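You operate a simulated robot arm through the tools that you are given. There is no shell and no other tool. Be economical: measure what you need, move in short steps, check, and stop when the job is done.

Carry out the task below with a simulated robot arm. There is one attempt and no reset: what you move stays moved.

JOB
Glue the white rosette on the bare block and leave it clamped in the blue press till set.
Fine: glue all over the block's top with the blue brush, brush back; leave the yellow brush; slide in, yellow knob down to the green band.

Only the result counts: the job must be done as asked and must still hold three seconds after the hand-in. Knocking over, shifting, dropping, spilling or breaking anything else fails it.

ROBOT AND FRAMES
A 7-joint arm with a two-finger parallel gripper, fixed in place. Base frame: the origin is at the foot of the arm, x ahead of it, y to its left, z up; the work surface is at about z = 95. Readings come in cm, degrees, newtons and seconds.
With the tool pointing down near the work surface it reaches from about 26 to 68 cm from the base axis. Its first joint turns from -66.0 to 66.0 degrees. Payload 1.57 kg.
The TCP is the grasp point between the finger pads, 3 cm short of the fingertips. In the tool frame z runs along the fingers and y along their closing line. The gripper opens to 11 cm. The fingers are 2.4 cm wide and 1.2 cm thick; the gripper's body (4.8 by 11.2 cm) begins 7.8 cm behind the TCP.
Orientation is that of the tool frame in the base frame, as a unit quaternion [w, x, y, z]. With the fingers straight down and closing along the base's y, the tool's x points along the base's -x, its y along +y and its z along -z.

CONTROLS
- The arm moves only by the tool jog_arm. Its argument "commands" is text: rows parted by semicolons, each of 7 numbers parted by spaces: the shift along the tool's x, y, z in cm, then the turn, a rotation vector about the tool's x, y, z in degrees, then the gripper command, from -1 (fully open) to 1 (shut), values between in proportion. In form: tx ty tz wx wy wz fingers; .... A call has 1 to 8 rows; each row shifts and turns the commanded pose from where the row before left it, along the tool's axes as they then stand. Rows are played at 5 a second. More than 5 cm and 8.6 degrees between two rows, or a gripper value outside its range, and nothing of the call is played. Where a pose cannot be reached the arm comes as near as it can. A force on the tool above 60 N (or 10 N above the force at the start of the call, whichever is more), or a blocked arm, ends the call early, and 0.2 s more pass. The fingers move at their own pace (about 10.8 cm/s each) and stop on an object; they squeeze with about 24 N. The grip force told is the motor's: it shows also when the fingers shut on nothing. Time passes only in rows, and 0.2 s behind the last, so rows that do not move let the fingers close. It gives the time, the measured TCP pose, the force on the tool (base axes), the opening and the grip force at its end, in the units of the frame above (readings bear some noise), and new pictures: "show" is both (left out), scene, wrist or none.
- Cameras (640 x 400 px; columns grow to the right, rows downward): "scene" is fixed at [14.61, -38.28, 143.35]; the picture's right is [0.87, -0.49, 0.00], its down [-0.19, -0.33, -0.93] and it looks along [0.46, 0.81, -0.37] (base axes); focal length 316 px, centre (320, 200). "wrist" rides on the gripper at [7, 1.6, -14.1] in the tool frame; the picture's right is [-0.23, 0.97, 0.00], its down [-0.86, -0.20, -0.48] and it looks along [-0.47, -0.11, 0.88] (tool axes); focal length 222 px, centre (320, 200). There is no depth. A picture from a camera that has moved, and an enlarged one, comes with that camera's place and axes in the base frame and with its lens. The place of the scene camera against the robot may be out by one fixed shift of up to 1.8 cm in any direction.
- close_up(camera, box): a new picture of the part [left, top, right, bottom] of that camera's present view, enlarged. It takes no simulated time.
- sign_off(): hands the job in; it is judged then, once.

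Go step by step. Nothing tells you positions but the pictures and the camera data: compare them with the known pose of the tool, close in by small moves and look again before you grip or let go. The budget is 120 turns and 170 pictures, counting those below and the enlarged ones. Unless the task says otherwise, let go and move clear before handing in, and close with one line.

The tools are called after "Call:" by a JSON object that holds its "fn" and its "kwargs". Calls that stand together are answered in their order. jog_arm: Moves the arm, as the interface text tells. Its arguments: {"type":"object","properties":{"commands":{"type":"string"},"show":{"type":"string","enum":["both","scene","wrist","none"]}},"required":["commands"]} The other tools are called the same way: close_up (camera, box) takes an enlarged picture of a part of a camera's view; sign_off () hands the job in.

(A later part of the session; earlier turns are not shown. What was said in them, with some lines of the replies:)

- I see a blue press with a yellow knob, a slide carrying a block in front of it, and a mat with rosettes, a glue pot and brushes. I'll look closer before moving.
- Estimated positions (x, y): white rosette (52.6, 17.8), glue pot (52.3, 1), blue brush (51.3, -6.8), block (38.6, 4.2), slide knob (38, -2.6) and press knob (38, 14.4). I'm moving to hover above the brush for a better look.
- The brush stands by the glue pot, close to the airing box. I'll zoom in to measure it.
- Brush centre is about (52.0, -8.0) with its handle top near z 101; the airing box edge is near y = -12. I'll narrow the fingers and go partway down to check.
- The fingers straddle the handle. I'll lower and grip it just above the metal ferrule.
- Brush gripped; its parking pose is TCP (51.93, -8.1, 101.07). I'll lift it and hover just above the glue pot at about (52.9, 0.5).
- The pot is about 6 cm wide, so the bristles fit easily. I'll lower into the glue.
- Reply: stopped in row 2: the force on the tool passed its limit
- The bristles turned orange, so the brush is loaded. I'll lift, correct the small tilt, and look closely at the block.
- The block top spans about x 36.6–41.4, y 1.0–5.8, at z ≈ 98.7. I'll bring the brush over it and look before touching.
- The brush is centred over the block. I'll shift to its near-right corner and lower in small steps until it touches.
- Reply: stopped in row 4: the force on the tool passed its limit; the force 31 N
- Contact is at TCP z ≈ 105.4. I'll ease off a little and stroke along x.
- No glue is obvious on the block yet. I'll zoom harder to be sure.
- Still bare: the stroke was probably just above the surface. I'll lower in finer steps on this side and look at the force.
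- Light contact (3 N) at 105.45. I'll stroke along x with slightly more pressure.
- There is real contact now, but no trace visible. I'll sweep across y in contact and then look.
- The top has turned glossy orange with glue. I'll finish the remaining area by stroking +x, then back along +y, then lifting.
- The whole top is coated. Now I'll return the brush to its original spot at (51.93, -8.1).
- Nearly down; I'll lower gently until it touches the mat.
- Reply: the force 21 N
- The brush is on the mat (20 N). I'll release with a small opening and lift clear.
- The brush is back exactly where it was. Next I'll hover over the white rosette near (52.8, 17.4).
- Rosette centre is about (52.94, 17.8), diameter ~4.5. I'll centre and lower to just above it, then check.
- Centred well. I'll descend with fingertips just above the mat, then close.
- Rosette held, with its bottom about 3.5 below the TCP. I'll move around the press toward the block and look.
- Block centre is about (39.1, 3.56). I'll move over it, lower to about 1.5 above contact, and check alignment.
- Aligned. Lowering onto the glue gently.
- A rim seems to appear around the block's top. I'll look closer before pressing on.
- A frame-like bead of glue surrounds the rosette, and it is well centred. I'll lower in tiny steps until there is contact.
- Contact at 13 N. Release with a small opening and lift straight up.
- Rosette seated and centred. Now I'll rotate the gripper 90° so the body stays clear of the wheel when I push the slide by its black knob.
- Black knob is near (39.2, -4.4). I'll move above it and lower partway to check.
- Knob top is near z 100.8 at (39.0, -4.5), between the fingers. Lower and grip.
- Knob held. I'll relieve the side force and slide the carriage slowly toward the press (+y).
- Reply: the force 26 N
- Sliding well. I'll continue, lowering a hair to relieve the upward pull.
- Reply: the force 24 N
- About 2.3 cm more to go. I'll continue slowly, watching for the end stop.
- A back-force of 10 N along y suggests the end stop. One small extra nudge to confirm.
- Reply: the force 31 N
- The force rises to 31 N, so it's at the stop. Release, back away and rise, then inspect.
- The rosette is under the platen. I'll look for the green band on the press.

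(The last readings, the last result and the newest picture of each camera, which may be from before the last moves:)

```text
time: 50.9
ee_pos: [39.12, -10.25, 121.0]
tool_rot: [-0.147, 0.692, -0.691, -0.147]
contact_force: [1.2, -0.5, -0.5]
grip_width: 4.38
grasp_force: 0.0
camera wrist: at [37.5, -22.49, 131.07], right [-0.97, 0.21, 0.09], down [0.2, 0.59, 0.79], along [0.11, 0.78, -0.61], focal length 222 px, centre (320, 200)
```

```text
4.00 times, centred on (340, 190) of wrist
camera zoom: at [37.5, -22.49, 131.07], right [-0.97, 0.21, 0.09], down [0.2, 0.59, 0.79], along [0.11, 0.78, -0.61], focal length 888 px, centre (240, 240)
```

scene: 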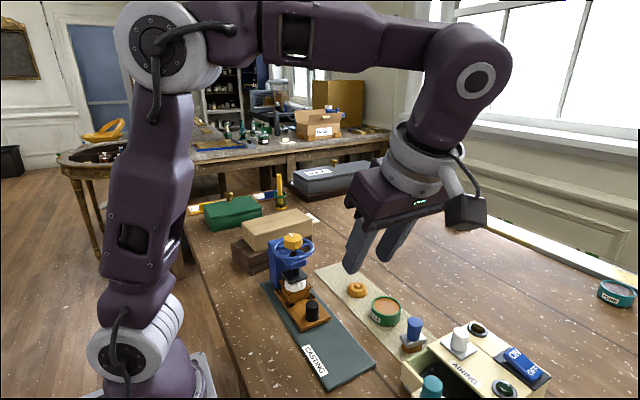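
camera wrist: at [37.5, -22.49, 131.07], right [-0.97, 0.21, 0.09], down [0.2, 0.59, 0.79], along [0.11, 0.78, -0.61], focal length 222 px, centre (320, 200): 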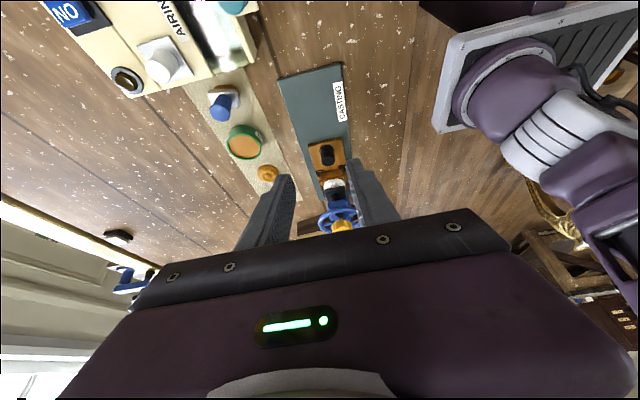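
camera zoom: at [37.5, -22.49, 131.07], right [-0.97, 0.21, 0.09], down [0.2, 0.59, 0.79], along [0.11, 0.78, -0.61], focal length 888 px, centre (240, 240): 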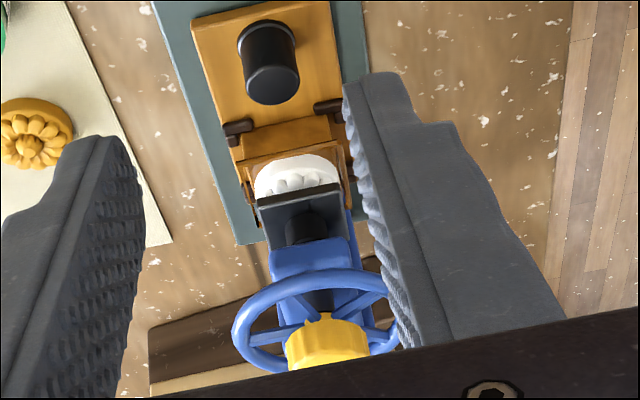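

No green is visible yet. Knob top triangulates to about (38.9, 14.4, 110.4), diameter ~3.9. I'll level the tool and hover over it.

Call:
{"fn": "jog_arm", "kwargs": {"commands": "0 0 0 0 8 0 -0.1;0 0 0 0 8 0 -0.1;0 0 0 0 8 0 -0.1;-4 0 0 0 0 0 -0.1;-4 0 0 0 0 0 -0.1;-4 0 0 0 0 0 -0.1;-4 0 0 0 0 0 -0.1;0 0 0 0 0 0 -0.1", "show": "wrist"}}

Call:
{"fn": "close_up", "kwargs": {"camera": "wrist", "box": [220, 100, 420, 250]}}

```text
time: 52.7
ee_pos: [39.0, 5.78, 121.12]
tool_rot: [0.0, 0.708, -0.706, 0.0]
contact_force: [0.4, 0.3, 0.5]
grip_width: 6.03
grasp_force: 0.0
camera wrist: at [37.45, -1.31, 135.23], right [-0.97, 0.23, 0.0], down [0.2, 0.86, 0.48], along [0.11, 0.47, -0.88], focal length 222 px, centre (320, 200)
```

wrist: 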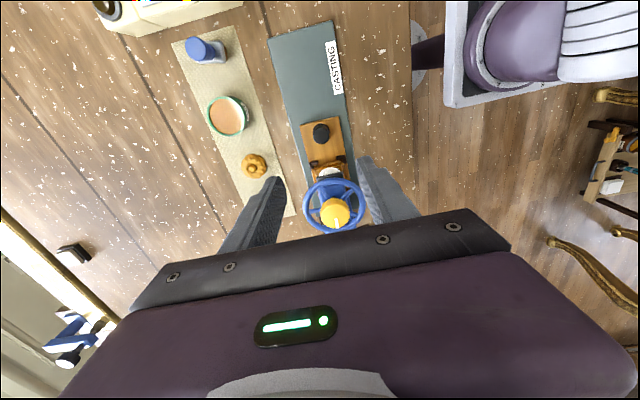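

```text
2.67 times, centred on (320, 175) of wrist
camera zoom: at [37.45, -1.31, 135.23], right [-0.97, 0.23, 0.0], down [0.2, 0.86, 0.48], along [0.11, 0.47, -0.88], focal length 592 px, centre (320, 267)
```

zoom: 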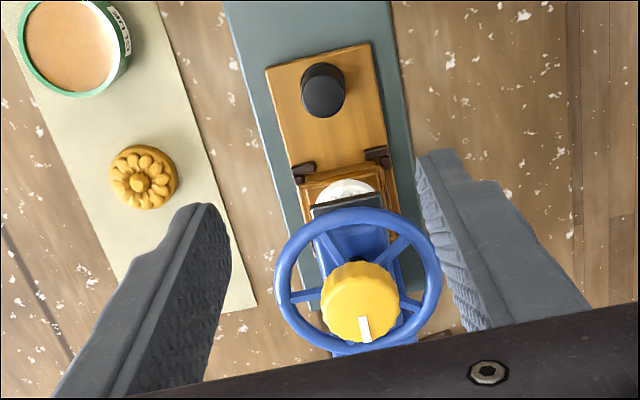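

Consistent at (39.0, 14.35). I'll move above the knob.

Call:
{"fn": "jog_arm", "kwargs": {"commands": "-4.3 0 0 0 0 0 -0.1;-4.27 0 0 0 0 0 -0.1;0 0 3 0 0 0 -0.1;0 0 3.5 0 0 0 -0.1;0 0 0 0 0 0 -0.1"}}

Call:
{"fn": "close_up", "kwargs": {"camera": "wrist", "box": [240, 110, 400, 230]}}

Call:
{"fn": "close_up", "kwargs": {"camera": "scene", "box": [250, 200, 340, 280]}}

```text
time: 53.9
ee_pos: [38.93, 14.36, 114.63]
tool_rot: [0.0, 0.708, -0.707, 0.0]
contact_force: [-0.4, -0.4, -0.6]
grip_width: 6.05
grasp_force: 0.2
camera wrist: at [37.42, 7.3, 128.67], right [-0.97, 0.23, 0.0], down [0.2, 0.86, 0.48], along [0.11, 0.47, -0.88], focal length 222 px, centre (320, 200)
```

scene: 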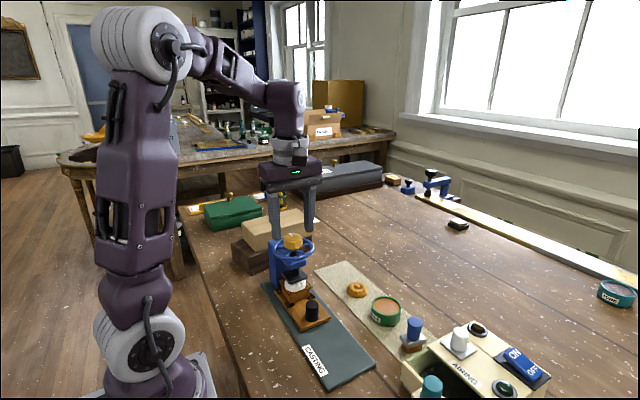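
wrist: 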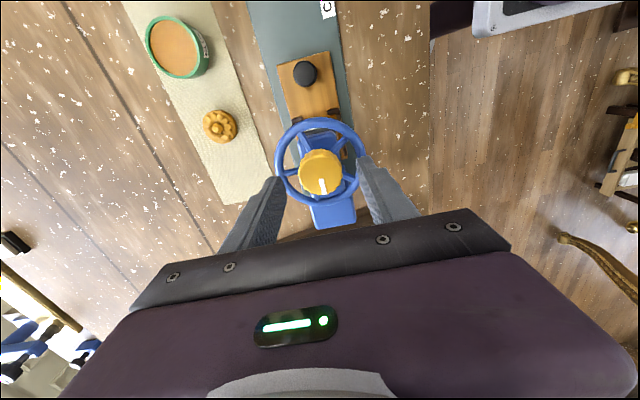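

```text
3.33 times, centred on (320, 170) of wrist
camera zoom: at [37.42, 7.3, 128.67], right [-0.97, 0.23, 0.0], down [0.2, 0.86, 0.48], along [0.11, 0.47, -0.88], focal length 740 px, centre (320, 300)
```

zoom: 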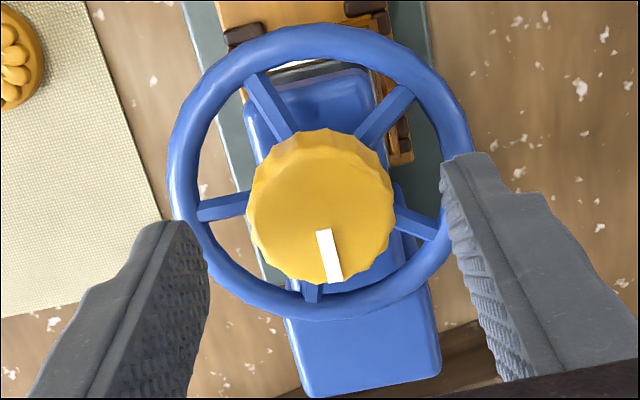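

```text
5.00 times, centred on (295, 240) of scene
camera zoom: at [14.61, -38.28, 143.35], right [0.87, -0.49, 0.0], down [-0.19, -0.33, -0.93], along [0.46, 0.81, -0.37], focal length 1583 px, centre (445, 0)
```

zoom: 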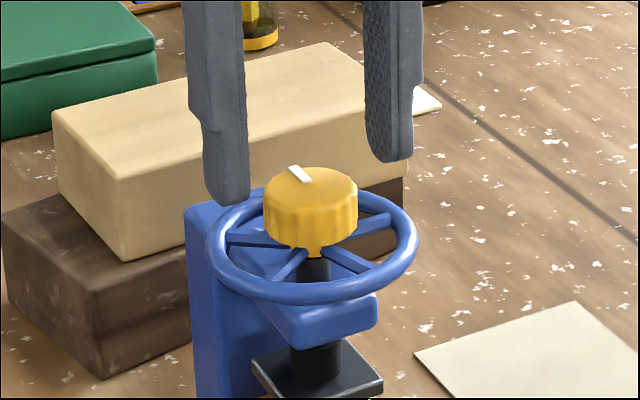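

Aligned. I'll lower so the tips stay above the wheel and grip the knob.

Call:
{"fn": "jog_arm", "kwargs": {"commands": "0 -0.05 1.5 0 0 0 -0.1;0 0 1.2 0 0 0 -0.1;0 0 0 0 0 0 -0.1;0 0 0 0 0 0 1;0 0 0 0 0 0 1;0 0 0 0 0 0 1", "show": "none"}}

Call:
{"fn": "close_up", "kwargs": {"camera": "scene", "box": [250, 200, 340, 280]}}

Call:
{"fn": "close_up", "kwargs": {"camera": "wrist", "box": [240, 110, 400, 230]}}

```text
time: 55.3
ee_pos: [38.93, 14.11, 111.92]
tool_rot: [0.0, 0.708, -0.706, 0.0]
contact_force: [-2.9, -0.4, -2.0]
grip_width: 3.68
grasp_force: 43.4
```

```text
5.00 times, centred on (295, 240) of scene
camera zoom: at [14.6, -38.28, 143.36], right [0.87, -0.49, 0.0], down [-0.18, -0.33, -0.93], along [0.46, 0.81, -0.37], focal length 1583 px, centre (445, 0)
```

zoom: 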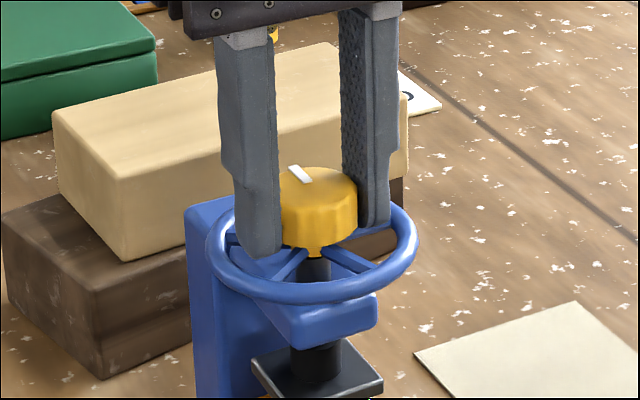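

```text
3.33 times, centred on (320, 170) of wrist
camera zoom: at [37.44, 7.23, 125.98], right [-0.97, 0.23, 0.0], down [0.2, 0.86, 0.48], along [0.11, 0.47, -0.88], focal length 740 px, centre (320, 300)
```

zoom: 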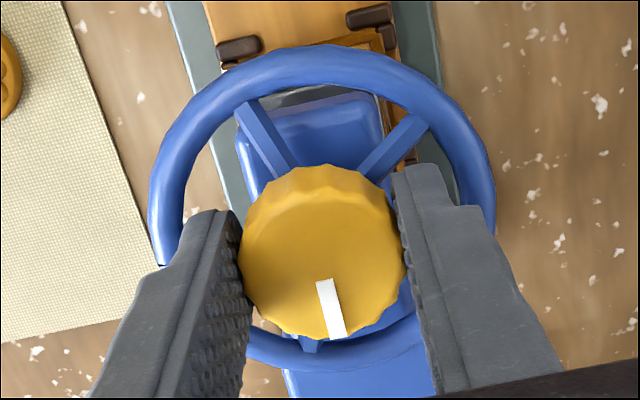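

Gripped (3.7 wide). I'll turn clockwise from above by about 32° and see what moves.

Call:
{"fn": "jog_arm", "kwargs": {"commands": "0 0 0 0 0 8 1;0 0 0 0 0 8 1;0 0 0 0 0 8 1;0 0 0 0 0 8 1;0 0 0 0 0 0 1", "show": "none"}}

Call:
{"fn": "close_up", "kwargs": {"camera": "scene", "box": [250, 220, 340, 300]}}

Call:
{"fn": "close_up", "kwargs": {"camera": "wrist", "box": [240, 110, 400, 230]}}

```text
time: 56.5
ee_pos: [38.86, 14.37, 111.8]
tool_rot: [-0.003, -0.485, 0.875, 0.001]
contact_force: [-25.1, 5.9, -27.3]
grip_width: 3.72
grasp_force: 43.4
```

```text
5.00 times, centred on (295, 260) of scene
camera zoom: at [14.56, -38.25, 143.37], right [0.87, -0.49, 0.0], down [-0.18, -0.33, -0.93], along [0.46, 0.81, -0.37], focal length 1583 px, centre (445, -100)
```

zoom: 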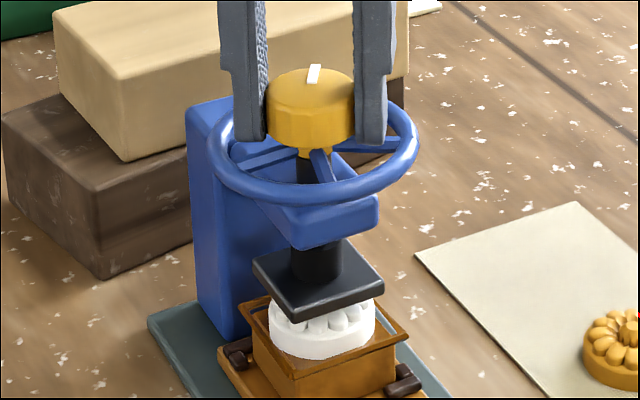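

```text
3.33 times, centred on (320, 170) of wrist
camera zoom: at [33.94, 9.2, 125.98], right [-0.71, 0.71, 0.0], down [0.62, 0.62, 0.47], along [0.33, 0.34, -0.88], focal length 740 px, centre (320, 300)
```

zoom: 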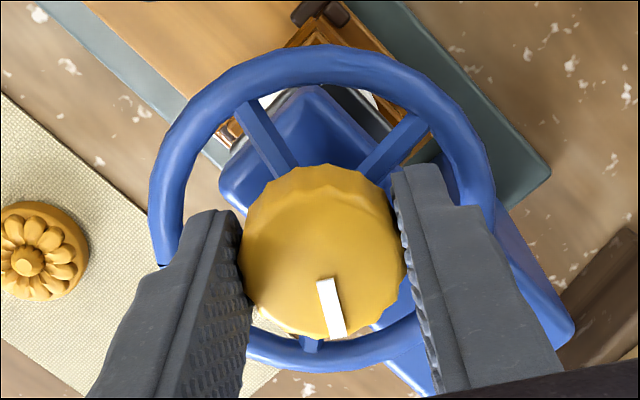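

Clockwise turns wheel and knob together and draws the tool down, so it lowers. I'll continue, following it down slightly.

Call:
{"fn": "jog_arm", "kwargs": {"commands": "0.05 0.08 0.1 0 0 0 1;0 0 0.03 0 0 8 1;0 0 0.03 0 0 8 1;0 0 0.03 0 0 8 1;0 0 0.03 0 0 8 1;0 0 0.03 0 0 8 1;0 0 0 0 0 0 1", "show": "none"}}

Call:
{"fn": "close_up", "kwargs": {"camera": "scene", "box": [250, 220, 340, 300]}}

```text
time: 58.1
ee_pos: [38.78, 14.43, 111.77]
tool_rot: [-0.001, -0.156, 0.988, 0.002]
contact_force: [-31.9, 13.0, -7.8]
grip_width: 3.7
grasp_force: 42.9
```

```text
5.00 times, centred on (295, 260) of scene
camera zoom: at [14.52, -38.23, 143.38], right [0.87, -0.49, 0.0], down [-0.18, -0.33, -0.93], along [0.46, 0.81, -0.37], focal length 1583 px, centre (445, -100)
```

zoom: 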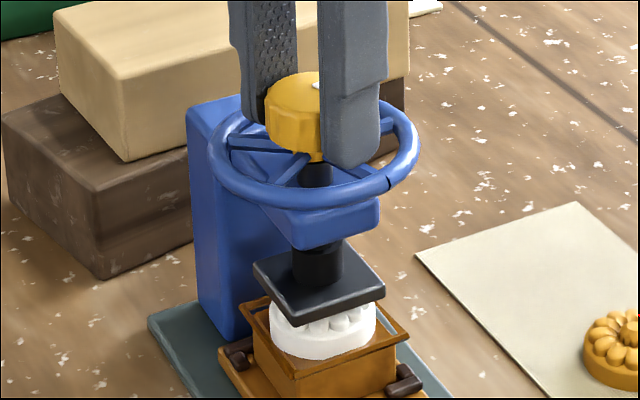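

Progress is about 0.2 cm per 72°. I'll recentre a little and keep turning.

Call:
{"fn": "jog_arm", "kwargs": {"commands": "0.1 0.08 0.05 0 0 0 1;0 0 0.03 0 0 8 1;0 0 0.03 0 0 8 1;0 0 0.03 0 0 8 1;0 0 0.03 0 0 8 1;0 0 0.03 0 0 8 1;0 0 0 0 0 0 1", "show": "none"}}

Call:
{"fn": "close_up", "kwargs": {"camera": "scene", "box": [250, 220, 340, 300]}}

Call:
{"fn": "close_up", "kwargs": {"camera": "wrist", "box": [240, 90, 400, 210]}}

```text
time: 59.7
ee_pos: [38.88, 14.55, 111.44]
tool_rot: [0.001, 0.19, 0.982, 0.002]
contact_force: [-14.3, 30.4, 2.5]
grip_width: 3.71
grasp_force: 42.9
```

```text
5.00 times, centred on (295, 260) of scene
camera zoom: at [14.56, -38.18, 143.39], right [0.87, -0.49, 0.0], down [-0.18, -0.33, -0.93], along [0.46, 0.81, -0.38], focal length 1583 px, centre (445, -100)
```

zoom: 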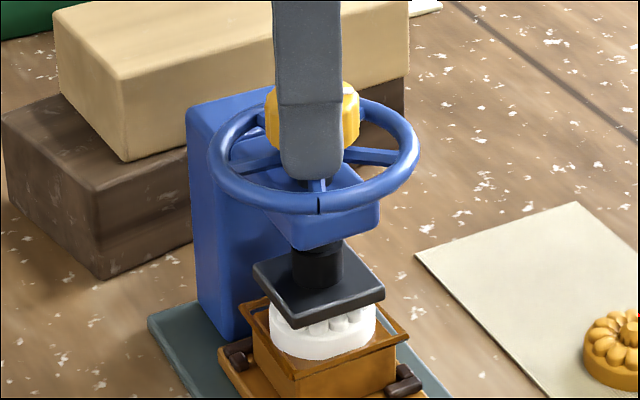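

```text
3.33 times, centred on (320, 150) of wrist
camera zoom: at [33.02, 18.53, 125.63], right [0.58, 0.82, 0.0], down [0.72, -0.51, 0.48], along [0.39, -0.27, -0.88], focal length 740 px, centre (320, 367)
```

zoom: 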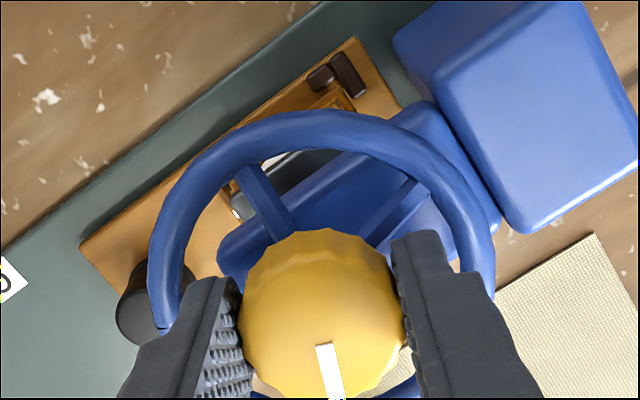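

No slip; the platen is descending slowly. I'll recentre and continue.

Call:
{"fn": "jog_arm", "kwargs": {"commands": "0.1 0.09 0 0 0 0 1;0 0 0.03 0 0 8 1;0 0 0.03 0 0 8 1;0 0 0.03 0 0 8 1;0 0 0.03 0 0 8 1;0 0 0.03 0 0 8 1;0 0 0 0 0 0 1", "show": "none"}}

Call:
{"fn": "close_up", "kwargs": {"camera": "scene", "box": [260, 230, 320, 290]}}

```text
time: 61.3
ee_pos: [38.92, 14.55, 111.48]
tool_rot: [0.001, 0.515, 0.857, 0.003]
contact_force: [14.1, 28.3, 9.3]
grip_width: 3.71
grasp_force: 43.2
```

```text
6.67 times, centred on (290, 260) of scene
camera zoom: at [14.65, -38.2, 143.37], right [0.87, -0.49, 0.0], down [-0.19, -0.33, -0.93], along [0.46, 0.81, -0.38], focal length 2110 px, centre (520, -200)
```

zoom: 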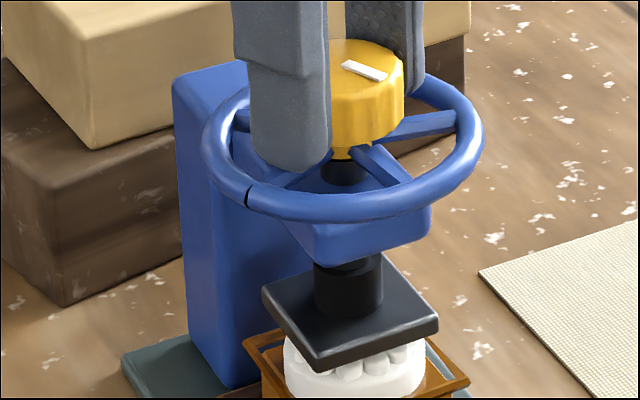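

152° so far, about 0.4 cm lower. Continuing.

Call:
{"fn": "jog_arm", "kwargs": {"commands": "0.1 0.1 -0.03 0 0 0 1;0 0 0.02 0 0 8 1;0 0 0.02 0 0 8 1;0 0 0.02 0 0 8 1;0 0 0.02 0 0 8 1;0 0 0 0 0 0 1", "show": "none"}}

Call:
{"fn": "close_up", "kwargs": {"camera": "scene", "box": [260, 230, 320, 290]}}

```text
time: 62.7
ee_pos: [38.94, 14.58, 111.25]
tool_rot: [0.002, 0.732, 0.681, 0.001]
contact_force: [27.1, 4.8, 4.9]
grip_width: 3.69
grasp_force: 44.3
```

```text
6.67 times, centred on (290, 260) of scene
camera zoom: at [14.69, -38.27, 143.35], right [0.87, -0.49, 0.0], down [-0.19, -0.33, -0.93], along [0.46, 0.81, -0.38], focal length 2110 px, centre (520, -200)
```

zoom: 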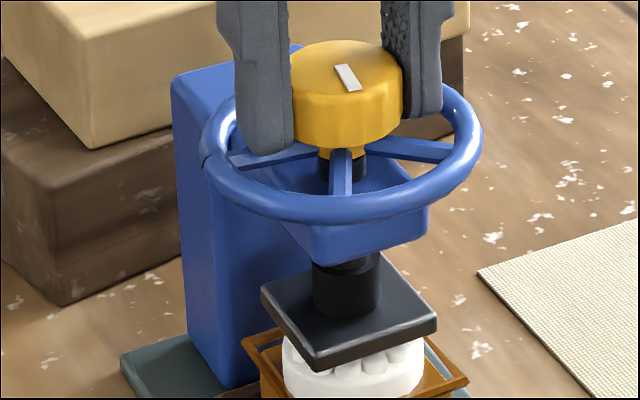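

Call:
{"fn": "jog_arm", "kwargs": {"commands": "0.08 0.1 0 0 0 0 1;0 0 0.02 0 0 8 1;0 0 0.02 0 0 8 1;0 0 0.02 0 0 8 1;0 0 0.02 0 0 8 1;0 0 0 0 0 0 1", "show": "wrist"}}

Call:
{"fn": "close_up", "kwargs": {"camera": "scene", "box": [260, 230, 320, 290]}}

```text
time: 64.1
ee_pos: [39.05, 14.53, 111.08]
tool_rot: [0.0, 0.891, 0.454, -0.001]
contact_force: [20.9, -13.4, 3.9]
grip_width: 3.69
grasp_force: 43.1
camera wrist: at [44.49, 19.17, 125.27], right [0.65, -0.76, 0.0], down [-0.66, -0.57, 0.48], along [-0.36, -0.31, -0.88], focal length 222 px, centre (320, 200)
```

wrist: 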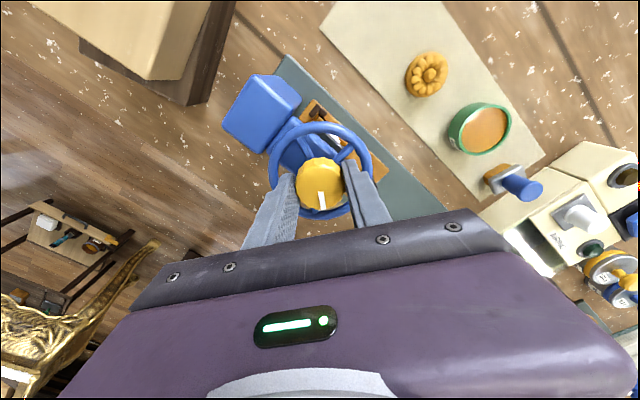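

```text
6.67 times, centred on (290, 260) of scene
camera zoom: at [14.67, -38.33, 143.33], right [0.87, -0.49, 0.0], down [-0.19, -0.33, -0.93], along [0.46, 0.81, -0.37], focal length 2110 px, centre (520, -200)
```

zoom: 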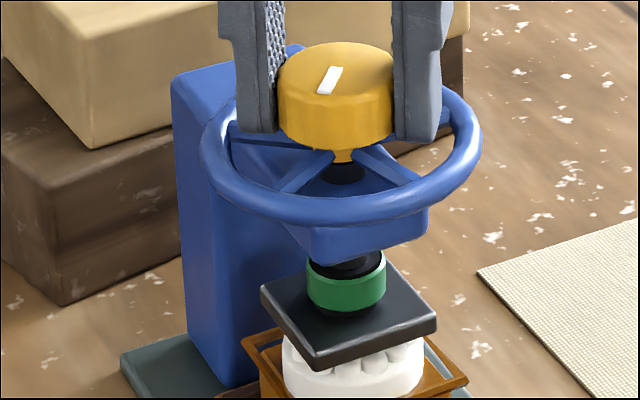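

A green band just appeared on the collar above the platen. I'll inspect it closely.

Call:
{"fn": "close_up", "kwargs": {"camera": "scene", "box": [278, 260, 308, 290]}}

```text
13.33 times, centred on (293, 275) of scene
camera zoom: at [14.67, -38.33, 143.33], right [0.87, -0.49, 0.0], down [-0.19, -0.33, -0.93], along [0.46, 0.81, -0.37], focal length 4220 px, centre (680, -800)
```

zoom: 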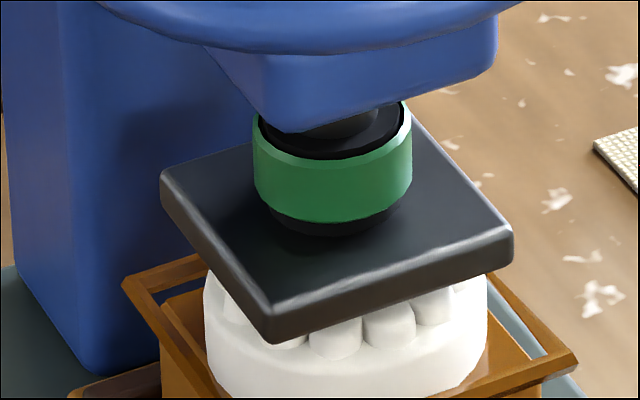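

The band shows fully green, so pressure is right. I'll release gently and lift straight up.

Call:
{"fn": "jog_arm", "kwargs": {"commands": "0.06 0.06 0 0 0 0 1;0 0 0 0 0 0 0.16;0 0 0 0 0 0 0.16;0 0 -1 0 0 0 0.16;0 0 -3 0 0 0 0.16;0 0 -4 0 0 0 0.16;0 0 0 0 0 0 0.16", "show": "scene"}}

Call:
{"fn": "close_up", "kwargs": {"camera": "scene", "box": [255, 225, 325, 295]}}

```text
time: 65.7
ee_pos: [39.02, 14.63, 119.17]
tool_rot: [0.0, 0.89, 0.456, 0.0]
contact_force: [1.1, -0.1, 0.0]
grip_width: 4.61
grasp_force: 0.1
```

scene: 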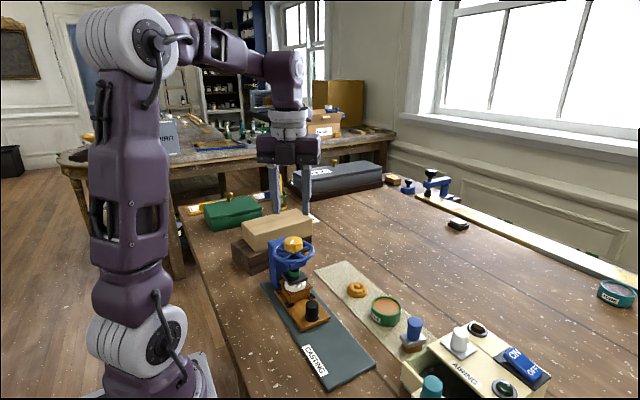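

```text
5.71 times, centred on (290, 260) of scene
camera zoom: at [14.61, -38.28, 143.35], right [0.87, -0.49, 0.0], down [-0.19, -0.33, -0.93], along [0.46, 0.81, -0.37], focal length 1809 px, centre (491, -143)
```

zoom: 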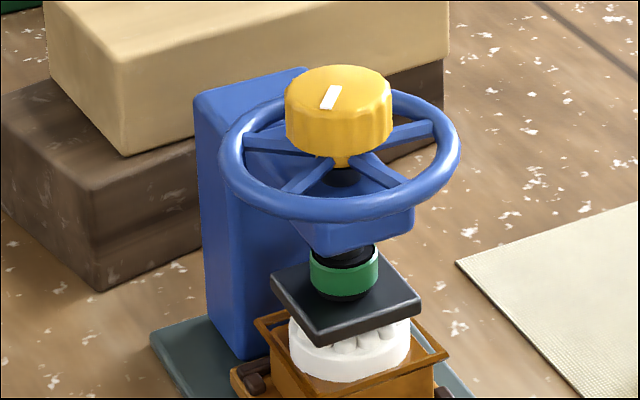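

Green band holds after release. I'll move the arm well clear and check once more.

Call:
{"fn": "jog_arm", "kwargs": {"commands": "0 0 -4 0 0 0 0.16;0 0 -4 0 0 0 0.16;0 0 0 0 0 0 0;0 0 0 0 0 0 0;0 0 0 0 0 0 0;0 0 0 0 0 0 0;0 0 0 0 0 0 0;0 0 0 0 0 0 0", "show": "none"}}

Call:
{"fn": "jog_arm", "kwargs": {"commands": "0 0 0 0 0 0 0;0 0 0 0 0 0 0;0 0 0 0 0 0 0;0 0 0 0 0 0 0;0 0 0 0 0 0 0;0 0 0 0 0 0 0;0 0 0 0 0 0 0;0 0 0 0 0 0 0", "show": "scene"}}

Call:
{"fn": "close_up", "kwargs": {"camera": "scene", "box": [240, 220, 440, 370]}}

```text
time: 67.5
ee_pos: [39.19, 14.76, 127.26]
tool_rot: [0.0, 0.891, 0.454, 0.0]
contact_force: [0.0, -0.8, -0.5]
grip_width: 5.49
grasp_force: 0.0
```

```text
time: 69.3
ee_pos: [39.07, 14.67, 127.31]
tool_rot: [0.0, 0.891, 0.455, 0.0]
contact_force: [0.4, -0.6, -0.6]
grip_width: 5.51
grasp_force: 0.0
```

scene: 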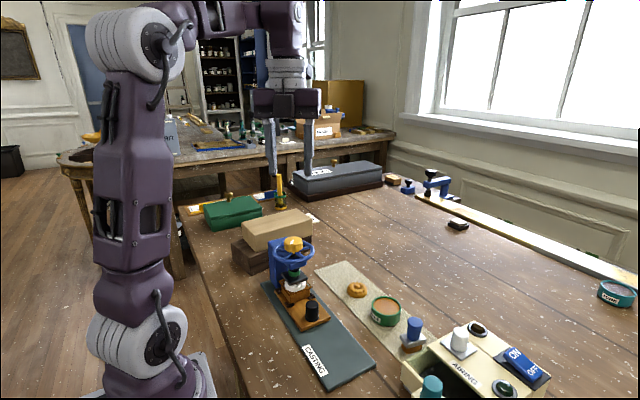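

```text
2.67 times, centred on (340, 295) of scene
camera zoom: at [14.61, -38.28, 143.35], right [0.87, -0.49, 0.0], down [-0.19, -0.33, -0.93], along [0.46, 0.81, -0.37], focal length 844 px, centre (267, -53)
```

zoom: 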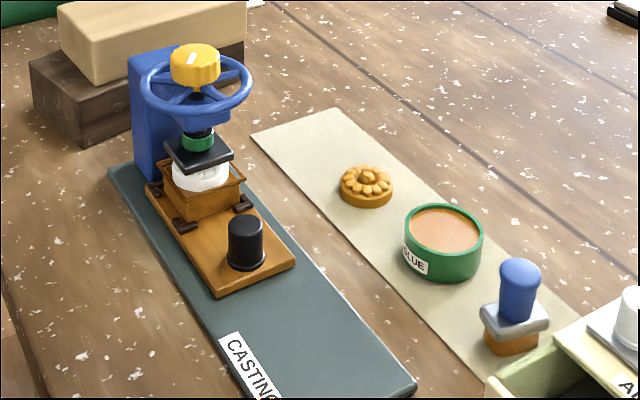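

Everything is in place and the band is still green. I'll give the glue some time under pressure before handing in.

Call:
{"fn": "jog_arm", "kwargs": {"commands": "0 0 0 0 0 0 0;0 0 0 0 0 0 0;0 0 0 0 0 0 0;0 0 0 0 0 0 0;0 0 0 0 0 0 0;0 0 0 0 0 0 0;0 0 0 0 0 0 0;0 0 0 0 0 0 0", "show": "none"}}

Call:
{"fn": "jog_arm", "kwargs": {"commands": "0 0 0 0 0 0 0;0 0 0 0 0 0 0;0 0 0 0 0 0 0;0 0 0 0 0 0 0;0 0 0 0 0 0 0;0 0 0 0 0 0 0;0 0 0 0 0 0 0;0 0 0 0 0 0 0", "show": "none"}}

Call:
{"fn": "jog_arm", "kwargs": {"commands": "0 0 0 0 0 0 0;0 0 0 0 0 0 0;0 0 0 0 0 0 0;0 0 0 0 0 0 0;0 0 0 0 0 0 0;0 0 0 0 0 0 0;0 0 0 0 0 0 0;0 0 0 0 0 0 0", "show": "none"}}

Call:
{"fn": "jog_arm", "kwargs": {"commands": "0 0 0 0 0 0 0;0 0 0 0 0 0 0;0 0 0 0 0 0 0;0 0 0 0 0 0 0;0 0 0 0 0 0 0;0 0 0 0 0 0 0;0 0 0 0 0 0 0;0 0 0 0 0 0 0", "show": "none"}}

Call:
{"fn": "jog_arm", "kwargs": {"commands": "0 0 0 0 0 0 0;0 0 0 0 0 0 0;0 0 0 0 0 0 0;0 0 0 0 0 0 0;0 0 0 0 0 0 0;0 0 0 0 0 0 0;0 0 0 0 0 0 0;0 0 0 0 0 0 0", "show": "none"}}

Call:
{"fn": "jog_arm", "kwargs": {"commands": "0 0 0 0 0 0 0;0 0 0 0 0 0 0;0 0 0 0 0 0 0;0 0 0 0 0 0 0;0 0 0 0 0 0 0;0 0 0 0 0 0 0;0 0 0 0 0 0 0;0 0 0 0 0 0 0", "show": "none"}}

Call:
{"fn": "close_up", "kwargs": {"camera": "scene", "box": [255, 225, 325, 295]}}

```text
time: 71.1
ee_pos: [39.09, 14.69, 127.29]
tool_rot: [0.0, 0.891, 0.455, 0.0]
contact_force: [-0.1, 0.5, 0.4]
grip_width: 5.51
grasp_force: 0.0
```

```text
time: 72.9
ee_pos: [39.05, 14.63, 127.24]
tool_rot: [0.0, 0.891, 0.455, 0.0]
contact_force: [-1.2, 0.3, 0.1]
grip_width: 5.48
grasp_force: 0.1
```

```text
time: 74.7
ee_pos: [39.16, 14.68, 127.2]
tool_rot: [0.0, 0.891, 0.455, -0.001]
contact_force: [1.2, 0.5, -0.4]
grip_width: 5.5
grasp_force: 0.0
```

```text
time: 76.5
ee_pos: [38.98, 14.67, 127.25]
tool_rot: [0.0, 0.891, 0.455, 0.0]
contact_force: [-0.3, -0.2, -0.1]
grip_width: 5.5
grasp_force: 0.1
```

```text
time: 78.3
ee_pos: [39.06, 14.67, 127.29]
tool_rot: [0.0, 0.891, 0.455, 0.0]
contact_force: [-0.2, 1.1, -0.6]
grip_width: 5.49
grasp_force: 0.0
```

```text
time: 80.1
ee_pos: [39.16, 14.76, 127.25]
tool_rot: [-0.001, 0.891, 0.454, 0.001]
contact_force: [-0.6, 0.1, -0.2]
grip_width: 5.51
grasp_force: 0.0
```

```text
5.71 times, centred on (290, 260) of scene
camera zoom: at [14.61, -38.28, 143.35], right [0.87, -0.49, 0.0], down [-0.19, -0.33, -0.93], along [0.46, 0.81, -0.37], focal length 1809 px, centre (491, -143)
```

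zoom: 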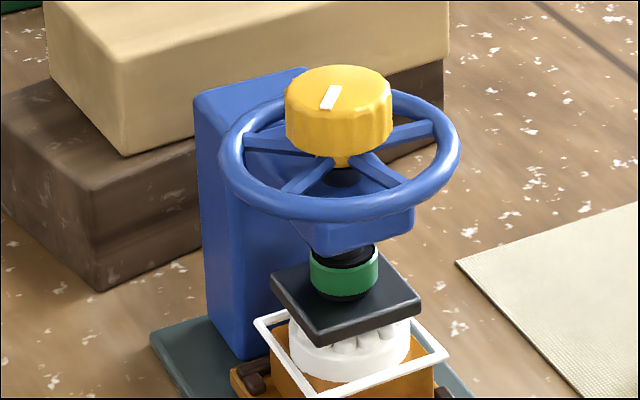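

The glue bead around the rosette has turned white, which I take to mean it has set, and the band is still green. The arm is clear, so I'm handing in.

Call:
{"fn": "sign_off", "kwargs": {}}

```text
The job is handed in.
```

The white rosette is glued to the block and clamped in the blue press with the band showing green. The glue bead turned white, the blue brush is back in its place, and I didn't touch the yellow brush.
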